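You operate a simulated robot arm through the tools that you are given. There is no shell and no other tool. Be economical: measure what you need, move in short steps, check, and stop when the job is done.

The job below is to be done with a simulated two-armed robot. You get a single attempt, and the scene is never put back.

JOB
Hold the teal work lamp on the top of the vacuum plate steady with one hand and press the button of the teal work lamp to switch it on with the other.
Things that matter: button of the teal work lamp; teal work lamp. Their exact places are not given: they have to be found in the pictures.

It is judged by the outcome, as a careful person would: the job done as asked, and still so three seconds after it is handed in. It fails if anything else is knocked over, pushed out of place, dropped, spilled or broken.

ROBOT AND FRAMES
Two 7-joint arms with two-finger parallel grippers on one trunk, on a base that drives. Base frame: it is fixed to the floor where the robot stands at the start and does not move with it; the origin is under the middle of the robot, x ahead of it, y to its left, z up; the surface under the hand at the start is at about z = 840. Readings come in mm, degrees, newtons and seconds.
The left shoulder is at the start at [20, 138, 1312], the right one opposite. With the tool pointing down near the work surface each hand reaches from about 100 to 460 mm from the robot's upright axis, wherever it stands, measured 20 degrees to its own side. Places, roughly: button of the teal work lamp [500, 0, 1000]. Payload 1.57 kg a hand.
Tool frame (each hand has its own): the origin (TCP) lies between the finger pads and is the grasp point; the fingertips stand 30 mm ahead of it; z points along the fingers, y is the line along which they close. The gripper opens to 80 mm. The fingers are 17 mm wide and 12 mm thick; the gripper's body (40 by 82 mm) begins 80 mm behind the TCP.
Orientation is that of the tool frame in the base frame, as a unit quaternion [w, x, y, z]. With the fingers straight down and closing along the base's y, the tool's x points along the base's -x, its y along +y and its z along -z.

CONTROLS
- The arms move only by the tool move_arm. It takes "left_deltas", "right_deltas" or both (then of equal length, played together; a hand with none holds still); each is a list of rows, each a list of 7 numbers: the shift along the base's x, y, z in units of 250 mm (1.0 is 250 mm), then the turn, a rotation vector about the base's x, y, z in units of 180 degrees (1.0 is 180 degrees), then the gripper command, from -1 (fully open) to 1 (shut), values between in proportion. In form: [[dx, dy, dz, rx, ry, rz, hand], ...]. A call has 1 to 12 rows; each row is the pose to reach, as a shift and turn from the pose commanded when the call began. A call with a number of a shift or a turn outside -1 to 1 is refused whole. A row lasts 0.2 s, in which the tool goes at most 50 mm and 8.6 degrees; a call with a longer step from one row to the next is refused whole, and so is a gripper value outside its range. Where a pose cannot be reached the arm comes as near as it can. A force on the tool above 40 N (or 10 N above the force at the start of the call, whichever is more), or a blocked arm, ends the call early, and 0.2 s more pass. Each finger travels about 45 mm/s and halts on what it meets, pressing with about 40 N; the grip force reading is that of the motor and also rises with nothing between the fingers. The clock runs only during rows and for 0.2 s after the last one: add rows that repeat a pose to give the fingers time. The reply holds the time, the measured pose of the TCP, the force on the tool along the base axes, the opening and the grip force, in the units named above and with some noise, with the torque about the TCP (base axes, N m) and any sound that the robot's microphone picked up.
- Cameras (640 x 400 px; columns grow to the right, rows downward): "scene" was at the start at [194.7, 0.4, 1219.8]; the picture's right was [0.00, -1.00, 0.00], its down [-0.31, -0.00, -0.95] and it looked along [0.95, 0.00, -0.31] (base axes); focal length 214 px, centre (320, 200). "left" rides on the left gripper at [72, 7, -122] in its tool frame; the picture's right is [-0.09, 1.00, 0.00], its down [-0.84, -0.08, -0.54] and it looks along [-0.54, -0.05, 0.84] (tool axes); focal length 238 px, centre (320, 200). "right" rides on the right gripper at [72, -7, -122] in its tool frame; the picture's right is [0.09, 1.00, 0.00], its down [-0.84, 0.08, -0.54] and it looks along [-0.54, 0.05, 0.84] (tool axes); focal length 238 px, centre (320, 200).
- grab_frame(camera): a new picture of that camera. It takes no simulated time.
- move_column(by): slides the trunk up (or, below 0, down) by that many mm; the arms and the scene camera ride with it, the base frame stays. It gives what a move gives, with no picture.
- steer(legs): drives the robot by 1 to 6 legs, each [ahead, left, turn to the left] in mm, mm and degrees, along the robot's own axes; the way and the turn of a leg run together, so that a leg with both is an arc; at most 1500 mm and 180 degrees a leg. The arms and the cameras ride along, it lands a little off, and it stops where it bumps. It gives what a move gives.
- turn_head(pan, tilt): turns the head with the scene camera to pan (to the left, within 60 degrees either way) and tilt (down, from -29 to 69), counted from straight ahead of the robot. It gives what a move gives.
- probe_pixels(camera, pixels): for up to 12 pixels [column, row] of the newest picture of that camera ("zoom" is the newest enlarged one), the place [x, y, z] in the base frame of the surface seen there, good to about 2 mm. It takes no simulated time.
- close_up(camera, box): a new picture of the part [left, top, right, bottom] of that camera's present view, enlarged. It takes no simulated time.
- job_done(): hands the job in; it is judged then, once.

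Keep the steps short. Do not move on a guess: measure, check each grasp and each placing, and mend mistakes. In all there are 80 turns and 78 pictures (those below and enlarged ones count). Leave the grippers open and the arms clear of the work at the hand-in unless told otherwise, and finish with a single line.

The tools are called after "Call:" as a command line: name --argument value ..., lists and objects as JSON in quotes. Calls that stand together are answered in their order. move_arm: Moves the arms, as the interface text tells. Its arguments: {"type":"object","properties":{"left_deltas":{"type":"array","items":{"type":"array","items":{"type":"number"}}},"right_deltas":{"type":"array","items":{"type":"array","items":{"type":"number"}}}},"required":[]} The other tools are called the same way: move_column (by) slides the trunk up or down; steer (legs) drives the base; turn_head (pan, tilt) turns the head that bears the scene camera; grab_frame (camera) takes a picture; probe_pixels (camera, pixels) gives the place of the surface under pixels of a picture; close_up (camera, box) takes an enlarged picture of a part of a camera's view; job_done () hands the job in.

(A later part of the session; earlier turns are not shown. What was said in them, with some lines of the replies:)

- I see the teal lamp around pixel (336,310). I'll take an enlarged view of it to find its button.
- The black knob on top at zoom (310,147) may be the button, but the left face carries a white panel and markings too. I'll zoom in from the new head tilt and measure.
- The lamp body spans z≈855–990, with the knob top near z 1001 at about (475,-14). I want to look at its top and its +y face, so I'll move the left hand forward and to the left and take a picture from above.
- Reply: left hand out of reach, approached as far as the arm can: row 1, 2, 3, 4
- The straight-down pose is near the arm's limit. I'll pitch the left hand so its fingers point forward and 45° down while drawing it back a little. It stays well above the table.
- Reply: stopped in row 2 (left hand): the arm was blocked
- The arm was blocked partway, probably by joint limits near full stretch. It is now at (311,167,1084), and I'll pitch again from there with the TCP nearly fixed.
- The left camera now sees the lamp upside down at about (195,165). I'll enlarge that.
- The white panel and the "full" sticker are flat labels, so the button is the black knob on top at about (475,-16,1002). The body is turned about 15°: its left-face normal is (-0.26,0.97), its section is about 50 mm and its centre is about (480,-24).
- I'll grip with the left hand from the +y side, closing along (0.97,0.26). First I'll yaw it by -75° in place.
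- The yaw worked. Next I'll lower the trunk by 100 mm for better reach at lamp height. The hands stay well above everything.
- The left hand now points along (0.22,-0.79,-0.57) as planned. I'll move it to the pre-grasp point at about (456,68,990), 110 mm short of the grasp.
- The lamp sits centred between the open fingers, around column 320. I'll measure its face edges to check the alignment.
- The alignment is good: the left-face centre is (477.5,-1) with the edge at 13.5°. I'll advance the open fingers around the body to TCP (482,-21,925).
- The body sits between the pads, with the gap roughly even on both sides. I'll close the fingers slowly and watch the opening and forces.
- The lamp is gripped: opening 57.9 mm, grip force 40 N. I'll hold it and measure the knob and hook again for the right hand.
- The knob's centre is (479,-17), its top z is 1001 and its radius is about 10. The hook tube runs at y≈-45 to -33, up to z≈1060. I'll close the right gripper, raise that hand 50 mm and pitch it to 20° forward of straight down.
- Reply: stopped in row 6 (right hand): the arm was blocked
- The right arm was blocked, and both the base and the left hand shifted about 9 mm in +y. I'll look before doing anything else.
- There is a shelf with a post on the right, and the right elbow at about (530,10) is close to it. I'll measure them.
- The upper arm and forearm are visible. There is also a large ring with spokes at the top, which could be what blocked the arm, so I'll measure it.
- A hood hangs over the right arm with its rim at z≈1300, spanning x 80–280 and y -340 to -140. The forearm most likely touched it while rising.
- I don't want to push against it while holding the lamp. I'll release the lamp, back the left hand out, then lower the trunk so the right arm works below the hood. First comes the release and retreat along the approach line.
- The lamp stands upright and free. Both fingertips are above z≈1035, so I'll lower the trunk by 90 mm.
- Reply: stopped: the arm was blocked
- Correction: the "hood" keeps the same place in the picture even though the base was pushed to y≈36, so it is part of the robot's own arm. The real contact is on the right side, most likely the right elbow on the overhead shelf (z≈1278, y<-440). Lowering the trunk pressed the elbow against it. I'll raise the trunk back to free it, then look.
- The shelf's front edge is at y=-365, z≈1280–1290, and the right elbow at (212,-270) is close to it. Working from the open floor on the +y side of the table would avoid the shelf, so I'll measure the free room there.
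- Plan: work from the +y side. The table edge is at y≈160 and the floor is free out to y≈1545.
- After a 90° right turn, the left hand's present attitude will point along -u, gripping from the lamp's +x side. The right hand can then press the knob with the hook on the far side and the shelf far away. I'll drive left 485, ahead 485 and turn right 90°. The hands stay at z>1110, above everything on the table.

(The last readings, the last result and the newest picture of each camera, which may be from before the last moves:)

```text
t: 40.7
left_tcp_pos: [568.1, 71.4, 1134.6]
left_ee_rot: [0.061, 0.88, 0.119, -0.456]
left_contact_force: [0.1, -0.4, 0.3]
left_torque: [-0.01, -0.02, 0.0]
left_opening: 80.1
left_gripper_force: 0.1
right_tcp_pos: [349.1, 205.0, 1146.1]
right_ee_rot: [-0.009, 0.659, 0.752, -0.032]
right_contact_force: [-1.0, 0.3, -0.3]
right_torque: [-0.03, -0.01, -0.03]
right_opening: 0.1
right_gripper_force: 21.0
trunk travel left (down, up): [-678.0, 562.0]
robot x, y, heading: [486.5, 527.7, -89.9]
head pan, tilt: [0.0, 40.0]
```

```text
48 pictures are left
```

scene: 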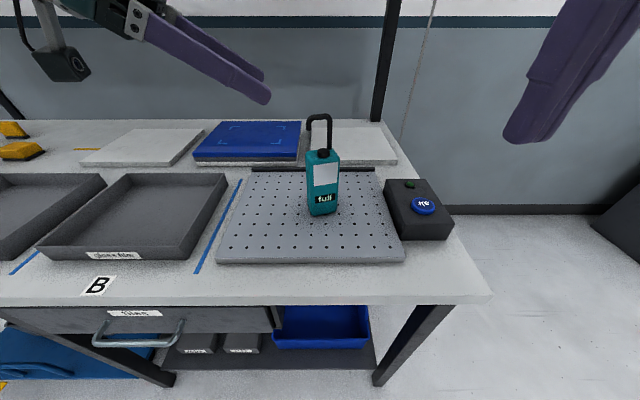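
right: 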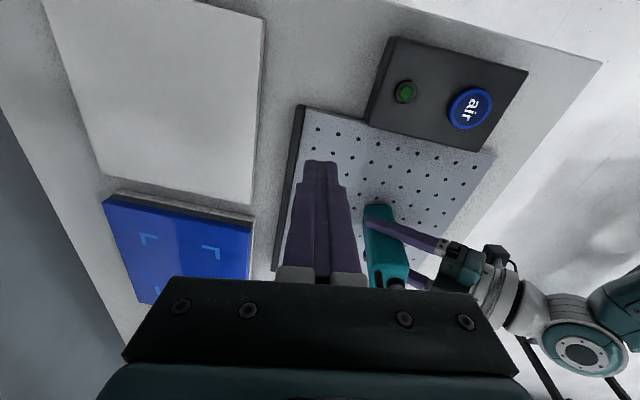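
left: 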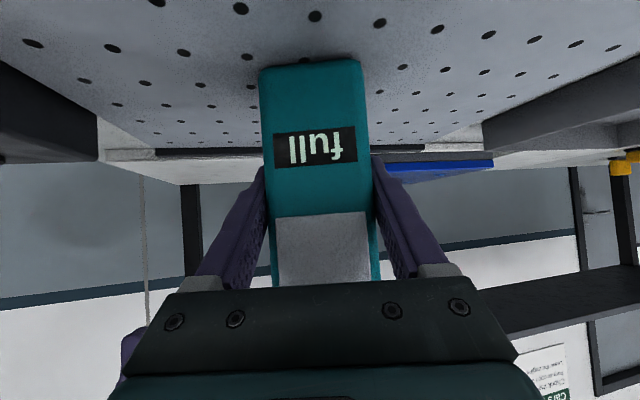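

The view is clear and nothing is in the way. I'll advance 145 mm, to about 220 mm from the table edge, similar to the initial standoff.

Call:
steer --legs '[[145, 0, 0]]'

Call:
grab_frame --camera "scene"

Call:
close_up --camera "scene" --box '[270, 80, 390, 240]'

```text
t: 42.1
left_tcp_pos: [569.9, -72.3, 1133.1]
left_ee_rot: [0.061, 0.88, 0.119, -0.456]
left_contact_force: [0.4, 0.0, -0.7]
left_torque: [0.03, -0.01, -0.02]
left_opening: 80.0
left_gripper_force: 0.2
right_tcp_pos: [349.8, 61.9, 1145.6]
right_ee_rot: [-0.01, 0.659, 0.752, -0.031]
right_contact_force: [0.1, -0.3, 0.4]
right_torque: [-0.01, -0.02, -0.03]
right_opening: 0.1
right_gripper_force: 20.9
trunk travel left (down, up): [-678.0, 562.0]
robot x, y, heading: [485.6, 380.3, -90.2]
head pan, tilt: [0.0, 40.0]
```

```text
47 pictures are left
```

scene: 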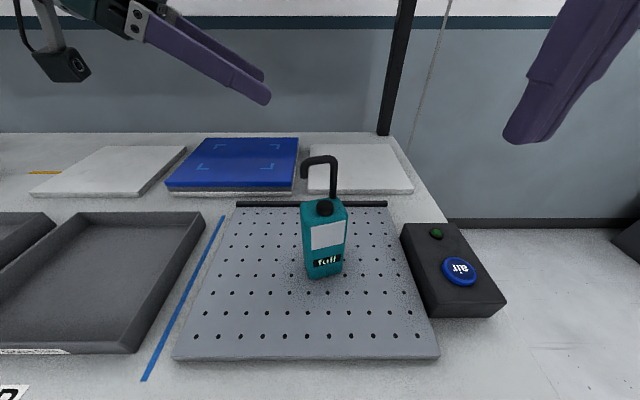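

```text
2.50 times, centred on (330, 160) of scene
```

zoom: 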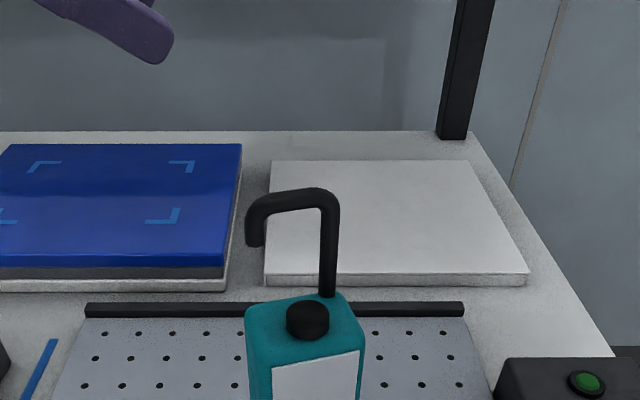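

Call:
probe_pixels --camera "zoom" --pixels '[[307, 313], [288, 318], [327, 318], [307, 303], [307, 332], [247, 330], [362, 345], [328, 250], [255, 240], [300, 195], [335, 300]]'

Call:
probe_pixels --camera "scene" --pixels '[[303, 230], [345, 232], [308, 272], [341, 265], [324, 264], [325, 225], [200, 225], [130, 350], [205, 215], [265, 100], [240, 205]]'

```text
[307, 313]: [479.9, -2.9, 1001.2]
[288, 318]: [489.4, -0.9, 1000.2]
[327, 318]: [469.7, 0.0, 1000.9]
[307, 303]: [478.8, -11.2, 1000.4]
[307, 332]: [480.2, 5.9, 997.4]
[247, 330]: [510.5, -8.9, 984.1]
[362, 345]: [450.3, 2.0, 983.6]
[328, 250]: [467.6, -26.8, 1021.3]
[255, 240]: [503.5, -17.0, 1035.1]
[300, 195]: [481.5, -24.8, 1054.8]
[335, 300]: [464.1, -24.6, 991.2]
```

```text
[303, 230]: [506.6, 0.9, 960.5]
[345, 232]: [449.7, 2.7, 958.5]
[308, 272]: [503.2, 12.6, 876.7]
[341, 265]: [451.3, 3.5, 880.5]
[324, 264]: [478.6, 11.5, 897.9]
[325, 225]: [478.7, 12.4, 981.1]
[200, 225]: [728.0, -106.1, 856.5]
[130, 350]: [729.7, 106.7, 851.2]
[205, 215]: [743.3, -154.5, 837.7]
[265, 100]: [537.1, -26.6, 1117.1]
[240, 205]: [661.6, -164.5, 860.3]
```

The knob centre is now (479.5,-3), top z 1001; the front-face centre is (478.6,12), so the body centre is about (484.5,-11). I'll shift the left hand +85 mm in y, in line with the grasp axis and away from the hook. Then I'll lower the trunk by 100 mm; nothing is near the elbows on this side.

Call:
move_arm --left_deltas '[[0.0, 0.17, 0, 0, 0, 0, -1], [0.004, 0.34, 0, 0, 0, 0, -1], [0.004, 0.34, 0, 0, 0, 0, -1]]'

Call:
move_column --by -100

Call:
grab_frame --camera "left"

```text
t: 42.9
left_tcp_pos: [570.2, 13.9, 1136.0]
left_ee_rot: [0.06, 0.88, 0.12, -0.457]
left_contact_force: [-0.3, 0.1, -0.6]
left_torque: [0.0, 0.0, 0.03]
left_opening: 80.3
left_gripper_force: 0.0
right_tcp_pos: [349.5, 60.7, 1145.4]
right_ee_rot: [-0.009, 0.659, 0.751, -0.031]
right_contact_force: [0.5, 0.4, 0.0]
right_torque: [0.0, 0.01, 0.04]
right_opening: 0.0
right_gripper_force: 21.3
trunk travel left (down, up): [-678.0, 562.0]
robot x, y, heading: [478.0, 377.5, -89.9]
head pan, tilt: [0.0, 40.0]
```

```text
t: 44.2
left_tcp_pos: [569.8, 13.9, 1036.6]
left_ee_rot: [0.059, 0.88, 0.118, -0.457]
left_contact_force: [0.6, 0.5, 0.1]
left_torque: [-0.01, -0.01, 0.01]
left_opening: 80.1
left_gripper_force: 0.0
right_tcp_pos: [349.2, 60.9, 1044.7]
right_ee_rot: [-0.009, 0.658, 0.752, -0.031]
right_contact_force: [0.1, 0.5, 0.3]
right_torque: [-0.01, 0.02, -0.01]
right_opening: 0.1
right_gripper_force: 21.2
trunk travel left (down, up): [-578.0, 662.0]
robot x, y, heading: [485.2, 378.0, -90.1]
head pan, tilt: [0.0, 40.0]
```

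```text
45 pictures are left
```

left: 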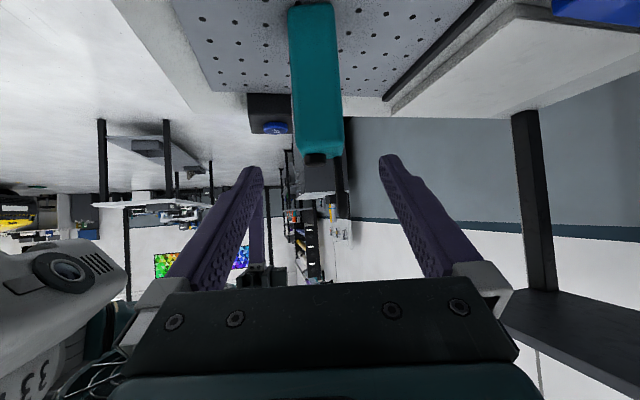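

The left hand is lined up well. Before gripping, I'll place the right hand above the knob so its big move happens while the lamp is free. It already points straight down with the fingers closed. It goes up 50 mm, then over to (479.5,0), keeping the tip at z≈1065.

Call:
move_arm --right_deltas '[[0, 0, 0.1, 0, 0, 0, 1], [0, 0, 0.2, 0, 0, 0, 1], [0.13, -0.061, 0.2, 0, 0, 0, 1], [0.26, -0.122, 0.2, 0, 0, 0, 1], [0.39, -0.183, 0.2, 0, 0, 0, 1], [0.522, -0.244, 0.2, 0, 0, 0, 1], [0.522, -0.244, 0.2, 0, 0, 0, 1]]'

Call:
grab_frame --camera "scene"

Call:
grab_frame --camera "right"

```text
t: 46.0
left_tcp_pos: [570.8, 13.1, 1036.2]
left_ee_rot: [0.061, 0.88, 0.12, -0.456]
left_contact_force: [-0.2, 0.8, -0.2]
left_torque: [-0.01, 0.0, 0.04]
left_opening: 79.7
left_gripper_force: 0.2
right_tcp_pos: [477.2, 7.5, 1070.8]
right_ee_rot: [-0.032, 0.661, 0.749, -0.005]
right_contact_force: [-0.4, 0.3, -0.2]
right_torque: [0.02, 0.02, 0.0]
right_opening: 0.3
right_gripper_force: 21.2
trunk travel left (down, up): [-578.0, 662.0]
robot x, y, heading: [481.8, 381.9, -90.3]
head pan, tilt: [0.0, 40.0]
stopped in row 7 (right hand): the arm was blocked; the commanded pose is now the measured one
```

```text
44 pictures are left
```

scene: 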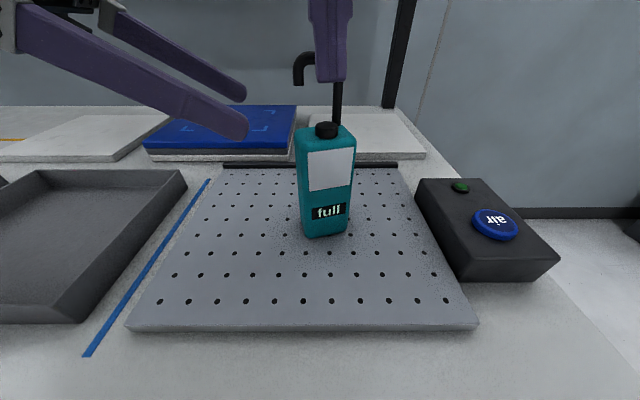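

```text
43 pictures are left
```

right: 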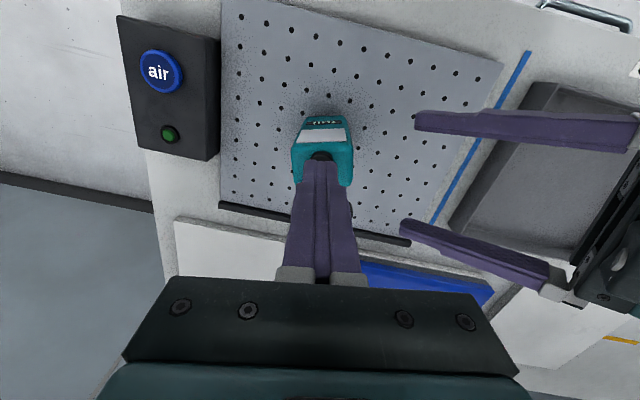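

The straight-down pose is at its reach limit at TCP (477,7.5,1071). The tip is still clear above the knob. I'll tilt the right hand 22° so the fingers lean forward, which brings the wrist back, and shift it +10 mm in y to stay off the hook.

Call:
move_arm --right_deltas '[[0.004, 0.02, 0.01, -0.03, 0, 0, 1], [0.008, 0.04, 0.02, -0.06, 0, 0, 1], [0.01, 0.05, 0.03, -0.09, 0, 0, 1], [0.01, 0.05, 0.03, -0.122, 0, 0, 1], [0.01, 0.05, 0.03, -0.122, 0, 0, 1]]'

Call:
close_up --camera "scene" --box '[260, 0, 420, 150]'

```text
t: 47.2
left_tcp_pos: [569.6, 13.1, 1036.4]
left_ee_rot: [0.061, 0.88, 0.119, -0.456]
left_contact_force: [-1.3, -0.2, 0.1]
left_torque: [-0.02, 0.02, -0.02]
left_opening: 80.0
left_gripper_force: 0.1
right_tcp_pos: [479.7, 28.3, 1058.6]
right_ee_rot: [0.074, 0.654, 0.741, -0.132]
right_contact_force: [-0.9, 0.5, 0.4]
right_torque: [-0.01, 0.02, -0.01]
right_opening: 0.0
right_gripper_force: 21.0
trunk travel left (down, up): [-578.0, 662.0]
robot x, y, heading: [486.1, 380.5, -90.7]
head pan, tilt: [0.0, 40.0]
```

```text
2.67 times, centred on (340, 75) of scene
```

zoom: 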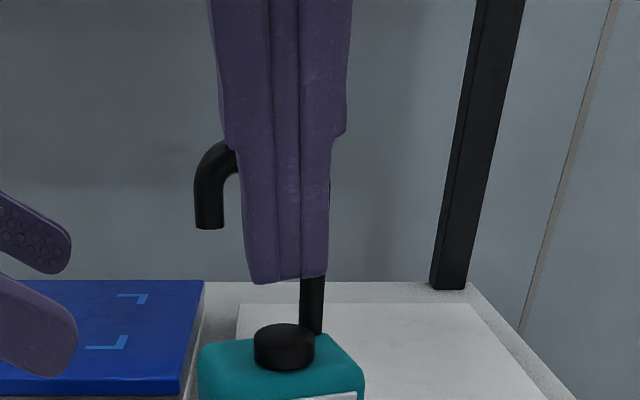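

The tip is now about 30 mm above the knob at (478,19,1030), leaning forward and clear of the hook. Next I'll lower the left hand to its pre-grasp at z≈990 and check the alignment.

Call:
move_arm --left_deltas '[[0, 0, -0.094, 0, 0, 0, -1], [0.004, 0, -0.188, 0, 0, 0, -1], [0.004, 0, -0.188, 0, 0, 0, -1]]'

Call:
grab_frame --camera "left"

Call:
probe_pixels --camera "left" --pixels '[[300, 130], [335, 130], [318, 130], [300, 90], [335, 90], [318, 160], [305, 160], [335, 160]]'

```text
t: 48.0
left_tcp_pos: [572.1, 12.7, 988.7]
left_ee_rot: [0.06, 0.88, 0.118, -0.456]
left_contact_force: [-0.4, -0.3, 0.5]
left_torque: [0.01, -0.02, -0.02]
left_opening: 79.9
left_gripper_force: 0.0
right_tcp_pos: [478.9, 27.5, 1057.1]
right_ee_rot: [0.073, 0.655, 0.74, -0.132]
right_contact_force: [0.3, -0.7, 0.7]
right_torque: [-0.01, 0.0, 0.0]
right_opening: 0.0
right_gripper_force: 21.3
trunk travel left (down, up): [-578.0, 662.0]
robot x, y, heading: [482.3, 382.1, -90.0]
head pan, tilt: [0.0, 40.0]
```

```text
41 pictures are left
```

left: 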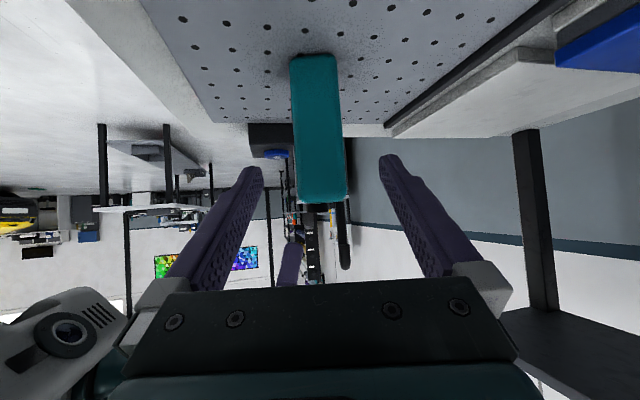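

```text
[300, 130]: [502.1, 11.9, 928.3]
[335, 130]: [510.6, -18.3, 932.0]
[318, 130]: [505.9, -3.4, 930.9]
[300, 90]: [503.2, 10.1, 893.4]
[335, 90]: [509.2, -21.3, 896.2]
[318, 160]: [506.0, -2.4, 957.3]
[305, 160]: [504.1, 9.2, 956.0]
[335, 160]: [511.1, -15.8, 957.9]
```

The end face is centred at (506,-4) with its slope at 15.7°, which matches the hand. I'll advance 110 mm along the finger axis to TCP (485,-11,926).

Call:
move_arm --left_deltas '[[-0.058, -0.016, -0.042, 0, 0, 0, -1], [-0.116, -0.032, -0.084, 0, 0, 0, -1], [-0.174, -0.047, -0.126, 0, 0, 0, -1], [-0.232, -0.063, -0.168, 0, 0, 0, -1], [-0.29, -0.079, -0.21, 0, 0, 0, -1], [-0.348, -0.095, -0.252, 0, 0, 0, -1], [-0.348, -0.095, -0.252, 0, 0, 0, -1]]'

Call:
grab_frame --camera "left"

Call:
grab_frame --camera "scene"

```text
t: 49.6
left_tcp_pos: [483.7, -9.0, 928.1]
left_ee_rot: [0.062, 0.88, 0.12, -0.456]
left_contact_force: [-0.3, 0.3, 0.1]
left_torque: [0.0, -0.03, 0.04]
left_opening: 80.0
left_gripper_force: 0.0
right_tcp_pos: [477.9, 28.2, 1058.2]
right_ee_rot: [0.074, 0.656, 0.74, -0.131]
right_contact_force: [-0.1, -0.6, 1.0]
right_torque: [0.0, -0.02, 0.03]
right_opening: 0.0
right_gripper_force: 21.4
trunk travel left (down, up): [-578.0, 662.0]
robot x, y, heading: [485.2, 379.5, -90.3]
head pan, tilt: [0.0, 40.0]
```

```text
40 pictures are left
```

left: 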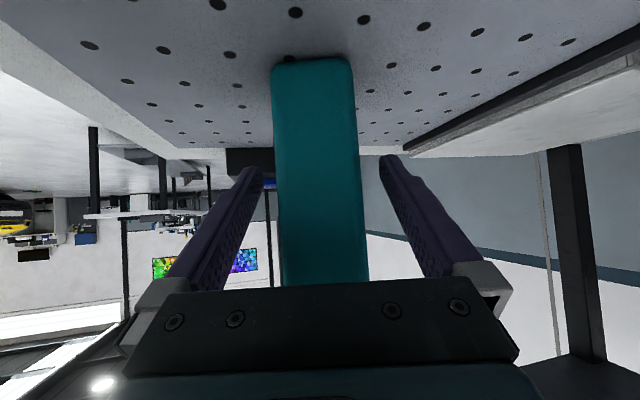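

```text
39 pictures are left
```

scene: 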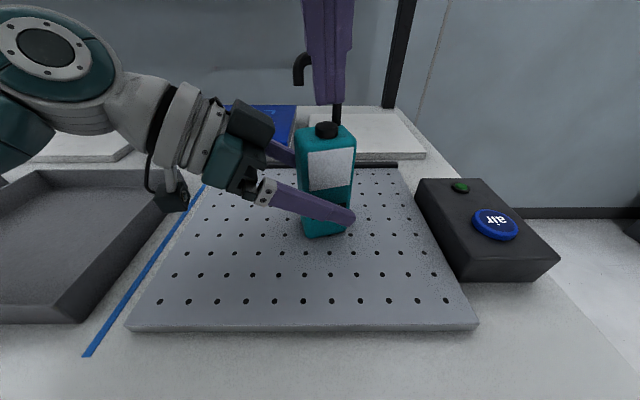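

The body is centred between the pads. I'll close the left hand gently.

Call:
move_arm --left_deltas '[[0, 0, 0, 0, 0, 0, -0.7], [0, 0, 0, 0, 0, 0, -0.5], [0, 0, 0, 0, 0, 0, -0.35], [0, 0, 0, 0, 0, 0, -0.25], [0, 0, 0, 0, 0, 0, -0.18], [0, 0, 0, 0, 0, 0, -0.12], [0, 0, 0, 0, 0, 0, -0.12]]'

Call:
close_up --camera "scene" --box '[250, 40, 410, 200]'

```text
t: 51.2
left_tcp_pos: [484.2, -9.7, 925.9]
left_ee_rot: [0.06, 0.88, 0.118, -0.456]
left_contact_force: [1.0, -1.6, 0.6]
left_torque: [-0.02, 0.02, 0.01]
left_opening: 45.5
left_gripper_force: 0.3
right_tcp_pos: [477.6, 26.6, 1058.6]
right_ee_rot: [0.074, 0.657, 0.738, -0.13]
right_contact_force: [1.0, 0.5, 0.3]
right_torque: [-0.01, 0.03, -0.01]
right_opening: 0.2
right_gripper_force: 21.5
trunk travel left (down, up): [-578.0, 662.0]
robot x, y, heading: [486.0, 376.4, -90.2]
head pan, tilt: [0.0, 40.0]
```

```text
2.50 times, centred on (330, 120) of scene
```

zoom: 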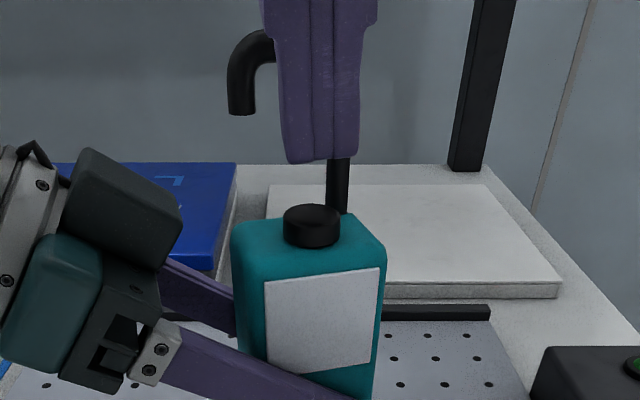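

The opening is 45.5 mm with no grip force yet, so I'll close further.

Call:
move_arm --left_deltas '[[0, 0, 0, 0, 0, 0, -0.06], [0, 0, 0, 0, 0, 0, 0.0], [0, 0, 0, 0, 0, 0, 0.06], [0, 0, 0, 0, 0, 0, 0.12], [0, 0, 0, 0, 0, 0, 0.16], [0, 0, 0, 0, 0, 0, 0.16]]'

Call:
grab_frame --camera "left"

Call:
close_up --camera "scene" --box '[250, 40, 410, 200]'

Call:
probe_pixels --camera "zoom" --pixels '[[311, 212], [287, 216], [336, 216], [311, 235], [311, 206], [300, 158], [345, 158], [322, 150], [242, 95]]'

```text
t: 52.6
left_tcp_pos: [482.8, -9.5, 926.8]
left_ee_rot: [0.061, 0.88, 0.119, -0.456]
left_contact_force: [0.4, -0.7, 0.3]
left_torque: [-0.08, -0.05, 0.03]
left_opening: 44.6
left_gripper_force: 40.1
right_tcp_pos: [477.6, 26.7, 1057.8]
right_ee_rot: [0.073, 0.658, 0.738, -0.131]
right_contact_force: [0.3, -0.4, -0.5]
right_torque: [0.0, 0.02, -0.01]
right_opening: 0.2
right_gripper_force: 21.3
trunk travel left (down, up): [-578.0, 662.0]
robot x, y, heading: [489.8, 380.1, -90.3]
head pan, tilt: [0.0, 40.0]
```

```text
37 pictures are left
```

left: 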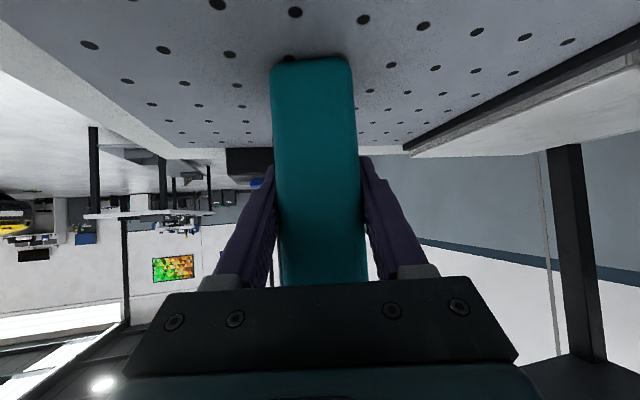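

```text
2.50 times, centred on (330, 120) of scene
```

zoom: 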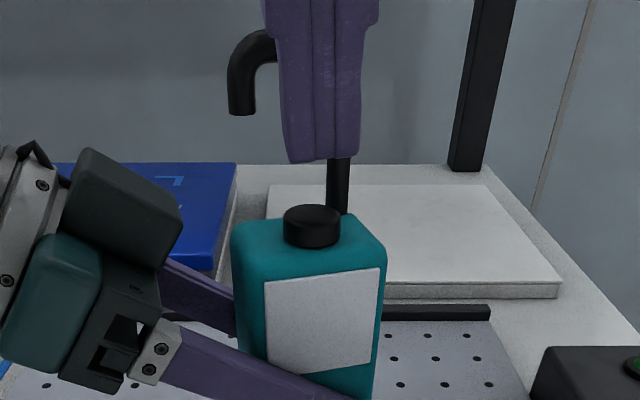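

```text
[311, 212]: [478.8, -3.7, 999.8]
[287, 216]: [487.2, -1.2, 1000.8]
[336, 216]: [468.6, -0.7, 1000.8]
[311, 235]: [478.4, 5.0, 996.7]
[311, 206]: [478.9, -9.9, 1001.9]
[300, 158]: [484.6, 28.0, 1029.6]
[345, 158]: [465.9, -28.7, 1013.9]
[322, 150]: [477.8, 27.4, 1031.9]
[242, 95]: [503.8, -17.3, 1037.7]
```

The lamp is held: 44.6 mm opening, 40 N, upright. The knob centre is (479,-2.5), top z 1001. The right tip's lowest edge is at (478,27,1028). I'll move it over and down to about 4 mm above the knob.

Call:
move_arm --right_deltas '[[0.004, -0.03, 0, 0, 0, 0, 1], [0.008, -0.06, 0, 0, 0, 0, 1], [0.008, -0.076, -0.044, 0, 0, 0, 1], [0.008, -0.092, -0.088, 0, 0, 0, 1], [0.008, -0.092, -0.088, 0, 0, 0, 1]]' --left_deltas '[[0, 0, 0, 0, 0, 0, 0.16], [0, 0, 0, 0, 0, 0, 0.16], [0, 0, 0, 0, 0, 0, 0.16], [0, 0, 0, 0, 0, 0, 0.16], [0, 0, 0, 0, 0, 0, 0.16]]'

Call:
close_up --camera "scene" --box '[260, 50, 400, 190]'

```text
t: 53.8
left_tcp_pos: [484.0, -8.3, 926.1]
left_ee_rot: [0.061, 0.88, 0.119, -0.456]
left_contact_force: [0.7, -1.5, 0.1]
left_torque: [-0.12, -0.04, 0.01]
left_opening: 44.8
left_gripper_force: 40.2
right_tcp_pos: [480.8, -3.0, 1053.1]
right_ee_rot: [0.094, 0.657, 0.734, -0.145]
right_contact_force: [-0.8, -0.3, 0.7]
right_torque: [-0.01, -0.01, -0.01]
right_opening: 0.0
right_gripper_force: 21.2
trunk travel left (down, up): [-578.0, 662.0]
robot x, y, heading: [487.7, 380.2, -90.5]
head pan, tilt: [0.0, 40.0]
```

```text
2.86 times, centred on (330, 120) of scene
```

zoom: 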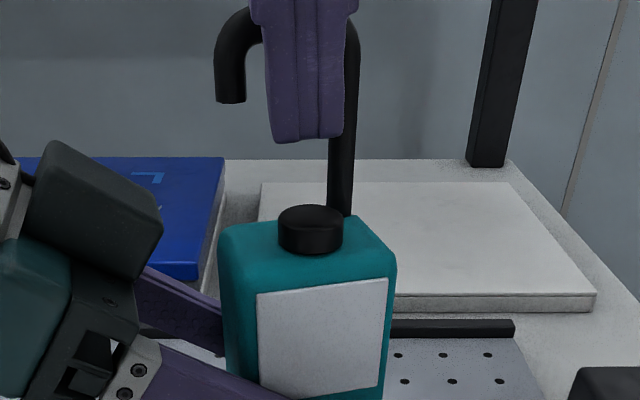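

The tip went further in -y than planned: its centre is about (479,-13,1025). The commanded pose had been slightly out of reach before, and now command and measurement agree. I'll move it +7 mm in y away from the hook post, then down 16 mm.

Call:
move_arm --right_deltas '[[0, 0.028, 0, 0, 0, 0, 1], [0, 0.028, -0.02, 0, 0, 0, 1], [0, 0.028, -0.04, 0, 0, 0, 1], [0, 0.028, -0.06, 0, 0, 0, 1], [0, 0.028, -0.06, 0, 0, 0, 1]]' --left_deltas '[[0, 0, 0, 0, 0, 0, 0.16], [0, 0, 0, 0, 0, 0, 0.16], [0, 0, 0, 0, 0, 0, 0.16], [0, 0, 0, 0, 0, 0, 0.16], [0, 0, 0, 0, 0, 0, 0.16]]'

Call:
close_up --camera "scene" --box '[260, 50, 400, 190]'

Call:
grab_frame --camera "right"

```text
t: 55.0
left_tcp_pos: [483.8, -10.0, 927.2]
left_ee_rot: [0.061, 0.88, 0.12, -0.456]
left_contact_force: [0.4, 0.5, 0.2]
left_torque: [-0.12, -0.06, -0.03]
left_opening: 44.8
left_gripper_force: 40.3
right_tcp_pos: [482.4, 3.4, 1042.0]
right_ee_rot: [0.097, 0.654, 0.735, -0.149]
right_contact_force: [-0.2, -0.2, -0.5]
right_torque: [0.0, 0.0, 0.01]
right_opening: 0.0
right_gripper_force: 21.4
trunk travel left (down, up): [-578.0, 662.0]
robot x, y, heading: [482.8, 380.3, -90.2]
head pan, tilt: [0.0, 40.0]
```

```text
2.86 times, centred on (330, 120) of scene
```

zoom: 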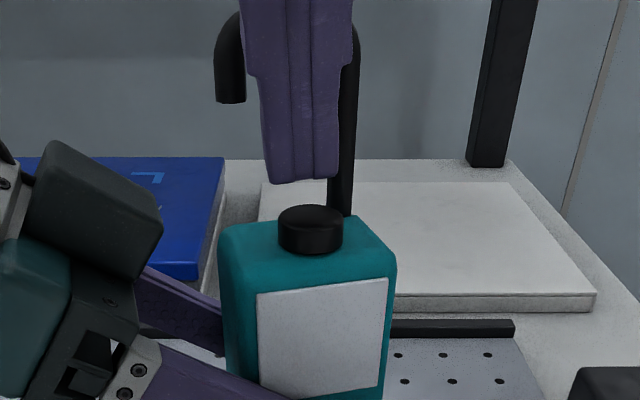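

```text
33 pictures are left
```

right: 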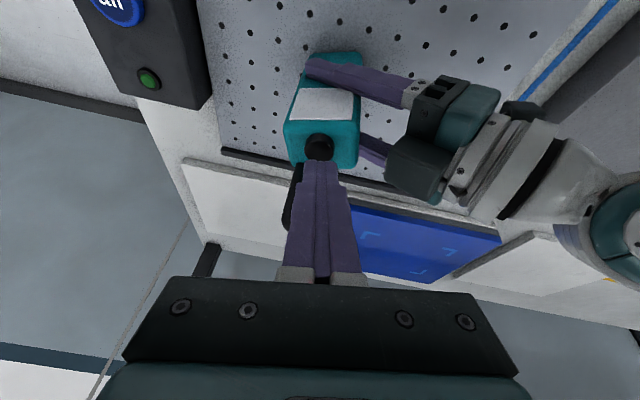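

The tip's lowest edge is about 10 mm above the knob, centred at (481,1). I'll go down slowly in 2 mm rows, watching force and sound.

Call:
move_arm --right_deltas '[[-0.006, 0, -0.01, 0, 0, 0, 1], [-0.006, 0, -0.018, 0, 0, 0, 1], [-0.006, 0, -0.026, 0, 0, 0, 1], [-0.006, 0, -0.034, 0, 0, 0, 1], [-0.006, 0, -0.04, 0, 0, 0, 1], [-0.006, 0, -0.044, 0, 0, 0, 1], [-0.006, 0, -0.044, 0, 0, 0, 1]]' --left_deltas '[[0, 0, 0, 0, 0, 0, 0.16], [0, 0, 0, 0, 0, 0, 0.16], [0, 0, 0, 0, 0, 0, 0.16], [0, 0, 0, 0, 0, 0, 0.16], [0, 0, 0, 0, 0, 0, 0.16], [0, 0, 0, 0, 0, 0, 0.16], [0, 0, 0, 0, 0, 0, 0.16]]'

Call:
close_up --camera "scene" --box '[260, 50, 400, 190]'

```text
t: 56.6
left_tcp_pos: [484.3, -10.1, 927.2]
left_ee_rot: [0.061, 0.88, 0.12, -0.456]
left_contact_force: [0.4, -0.3, 0.2]
left_torque: [-0.13, -0.03, 0.03]
left_opening: 44.7
left_gripper_force: 40.2
right_tcp_pos: [479.8, 3.3, 1032.4]
right_ee_rot: [0.095, 0.656, 0.734, -0.148]
right_contact_force: [-1.1, 0.8, 0.7]
right_torque: [0.05, 0.0, -0.02]
right_opening: 0.0
right_gripper_force: 21.1
trunk travel left (down, up): [-578.0, 662.0]
robot x, y, heading: [487.8, 379.8, -90.1]
head pan, tilt: [0.0, 40.0]
```

```text
2.86 times, centred on (330, 120) of scene
```

zoom: 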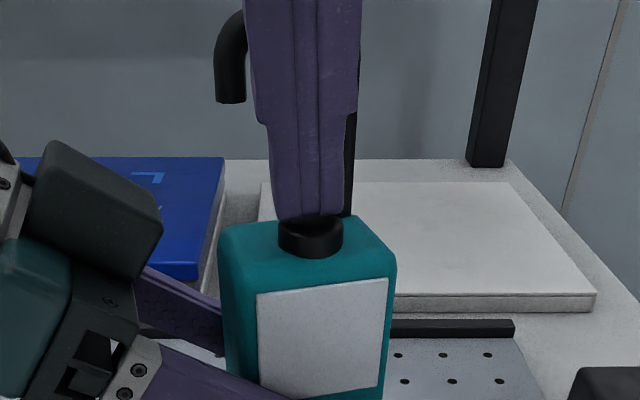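

The tip is right at the knob and centred on it, with barely any force yet. I'll press on in 1 mm steps, up to 8 mm.

Call:
move_arm --right_deltas '[[0, 0, -0.004, 0, 0, 0, 1], [0, 0, -0.008, 0, 0, 0, 1], [0, 0, -0.012, 0, 0, 0, 1], [0, 0, -0.016, 0, 0, 0, 1], [0, 0, -0.02, 0, 0, 0, 1], [0, 0, -0.024, 0, 0, 0, 1], [0, 0, -0.028, 0, 0, 0, 1], [0, 0, -0.032, 0, 0, 0, 1], [0, 0, -0.032, 0, 0, 0, 1]]' --left_deltas '[[0, 0, 0, 0, 0, 0, 0.16], [0, 0, 0, 0, 0, 0, 0.16], [0, 0, 0, 0, 0, 0, 0.16], [0, 0, 0, 0, 0, 0, 0.16], [0, 0, 0, 0, 0, 0, 0.16], [0, 0, 0, 0, 0, 0, 0.16], [0, 0, 0, 0, 0, 0, 0.16], [0, 0, 0, 0, 0, 0, 0.16], [0, 0, 0, 0, 0, 0, 0.16]]'

Call:
close_up --camera "scene" --box '[260, 50, 400, 190]'

```text
t: 58.6
left_tcp_pos: [484.8, -10.0, 927.4]
left_ee_rot: [0.061, 0.88, 0.12, -0.456]
left_contact_force: [2.7, -1.5, 0.2]
left_torque: [0.3, 0.46, -0.04]
left_opening: 44.8
left_gripper_force: 39.5
right_tcp_pos: [478.5, 2.0, 1025.5]
right_ee_rot: [0.097, 0.655, 0.735, -0.149]
right_contact_force: [-5.0, 11.6, 31.6]
right_torque: [0.28, 0.13, 0.0]
right_opening: 0.0
right_gripper_force: 21.5
trunk travel left (down, up): [-578.0, 662.0]
robot x, y, heading: [486.8, 379.9, -90.1]
head pan, tilt: [0.0, 40.0]
heard: click
```

```text
2.86 times, centred on (330, 120) of scene
```

zoom: 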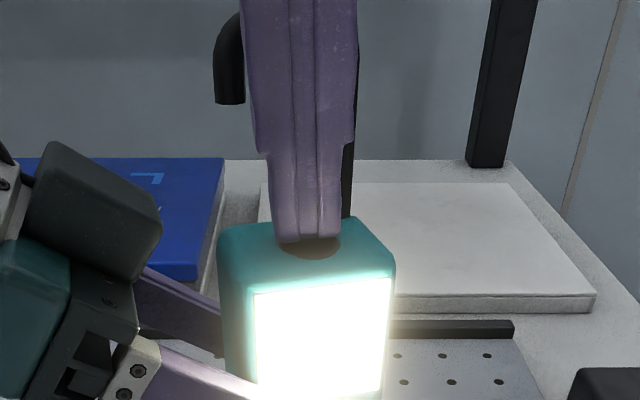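

It clicked and the panel lights up. I'll lift the right hand straight up while the left keeps holding, taking care that the knob isn't pressed twice.

Call:
move_arm --right_deltas '[[0, 0, 0.03, 0, 0, 0, 1], [0, 0.01, 0.08, 0, 0, 0, 1], [0, 0.06, 0.14, 0, 0, 0, 1], [0, 0.16, 0.2, 0, 0, 0, 1], [-0.1, 0.26, 0.24, 0, 0, 0, 1], [-0.25, 0.34, 0.24, 0, 0, 0, 1], [-0.25, 0.34, 0.24, 0, 0, 0, 1]]' --left_deltas '[[0, 0, 0, 0, 0, 0, 0.16], [0, 0, 0, 0, 0, 0, 0.16], [0, 0, 0, 0, 0, 0, 0.16], [0, 0, 0, 0, 0, 0, 0.16], [0, 0, 0, 0, 0, 0, 0.16], [0, 0, 0, 0, 0, 0, 0.16], [0, 0, 0, 0, 0, 0, 0.16]]'

Call:
grab_frame --camera "scene"

```text
t: 60.0
left_tcp_pos: [484.3, -10.5, 926.6]
left_ee_rot: [0.061, 0.88, 0.12, -0.456]
left_contact_force: [-1.0, -0.1, 0.2]
left_torque: [-0.06, 0.0, -0.02]
left_opening: 44.6
left_gripper_force: 40.1
right_tcp_pos: [434.9, 102.7, 1043.7]
right_ee_rot: [0.046, 0.653, 0.749, -0.102]
right_contact_force: [-0.2, -0.1, 0.4]
right_torque: [0.01, 0.02, -0.02]
right_opening: 0.0
right_gripper_force: 21.2
trunk travel left (down, up): [-578.0, 662.0]
robot x, y, heading: [487.6, 380.1, -90.5]
head pan, tilt: [0.0, 40.0]
stopped in row 6 (right hand): the arm was blocked; the commanded pose is now the measured one
```

```text
30 pictures are left
```

scene: 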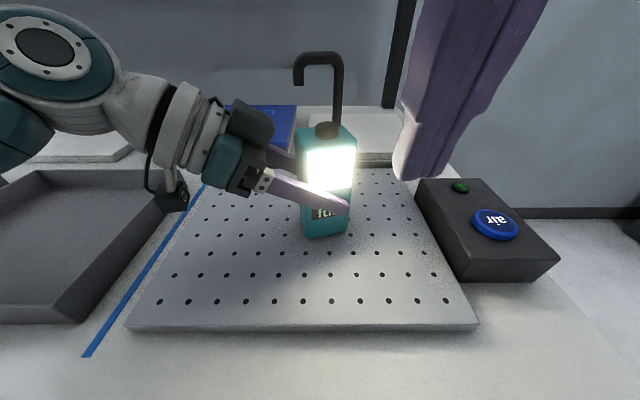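

The lamp is on and the right hand is clear. Now I'll open the left fingers, back out along the finger axis, and open the right gripper.

Call:
move_arm --left_deltas '[[0, 0, 0, 0, 0, 0, -0.2], [0, 0, 0, 0, 0, 0, -0.6], [0, 0, 0, 0, 0, 0, -1], [0, 0, 0, 0, 0, 0, -1], [0, 0, 0, 0, 0, 0, -1], [0.058, 0.016, 0.042, 0, 0, 0, -1], [0.116, 0.032, 0.084, 0, 0, 0, -1], [0.2, 0.055, 0.145, 0, 0, 0, -1], [0.29, 0.079, 0.21, 0, 0, 0, -1], [0.348, 0.095, 0.252, 0, 0, 0, -1], [0.42, 0.15, 0.36, 0, 0, 0, -1], [0.42, 0.15, 0.36, 0, 0, 0, -1]]'

Call:
move_arm --right_deltas '[[-0.1, 0.05, 0, 0, 0, 0, 0.5], [-0.2, 0.1, 0, 0, 0, 0, 0], [-0.2, 0.1, 0, 0, 0, 0, -0.5], [-0.2, 0.1, 0, 0, 0, 0, -1], [-0.2, 0.1, 0, 0, 0, 0, -1], [-0.2, 0.1, 0, 0, 0, 0, -1]]'

Call:
grab_frame --camera "scene"

```text
t: 62.6
left_tcp_pos: [590.5, 28.5, 1017.2]
left_ee_rot: [0.06, 0.88, 0.119, -0.456]
left_contact_force: [0.0, 0.9, 0.2]
left_torque: [0.02, 0.01, 0.02]
left_opening: 80.2
left_gripper_force: 0.0
right_tcp_pos: [435.5, 102.8, 1043.6]
right_ee_rot: [0.046, 0.653, 0.749, -0.101]
right_contact_force: [0.4, -0.2, -0.3]
right_torque: [0.0, 0.01, -0.03]
right_opening: 0.2
right_gripper_force: 20.7
trunk travel left (down, up): [-578.0, 662.0]
robot x, y, heading: [485.4, 382.1, -90.3]
head pan, tilt: [0.0, 40.0]
```

```text
t: 64.0
left_tcp_pos: [590.4, 27.6, 1017.3]
left_ee_rot: [0.06, 0.88, 0.119, -0.456]
left_contact_force: [0.9, -0.9, 0.1]
left_torque: [0.02, -0.02, 0.03]
left_opening: 80.0
left_gripper_force: 0.1
right_tcp_pos: [384.7, 126.9, 1044.6]
right_ee_rot: [0.046, 0.652, 0.75, -0.101]
right_contact_force: [0.3, 0.4, 0.8]
right_torque: [-0.01, -0.02, 0.01]
right_opening: 80.1
right_gripper_force: 0.1
trunk travel left (down, up): [-578.0, 662.0]
robot x, y, heading: [484.1, 378.3, -90.1]
head pan, tilt: [0.0, 40.0]
```

```text
29 pictures are left
```

scene: 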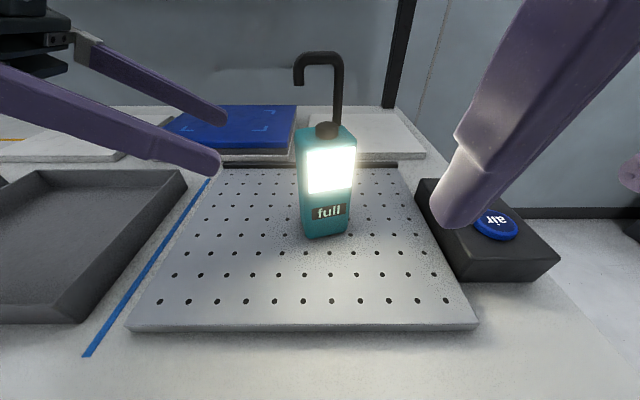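

The lamp stands upright on the vacuum plate with its light on. Both grippers are open and clear, and nothing on the table looks out of place, so I'm handing in.

Call:
job_done

```text
The job is handed in.
```

The teal work lamp is switched on and standing upright on the vacuum plate, about 14 mm from where it started because an earlier grip dragged it when the right arm hit the overhead shelf; for the press itself the left hand held it steady.
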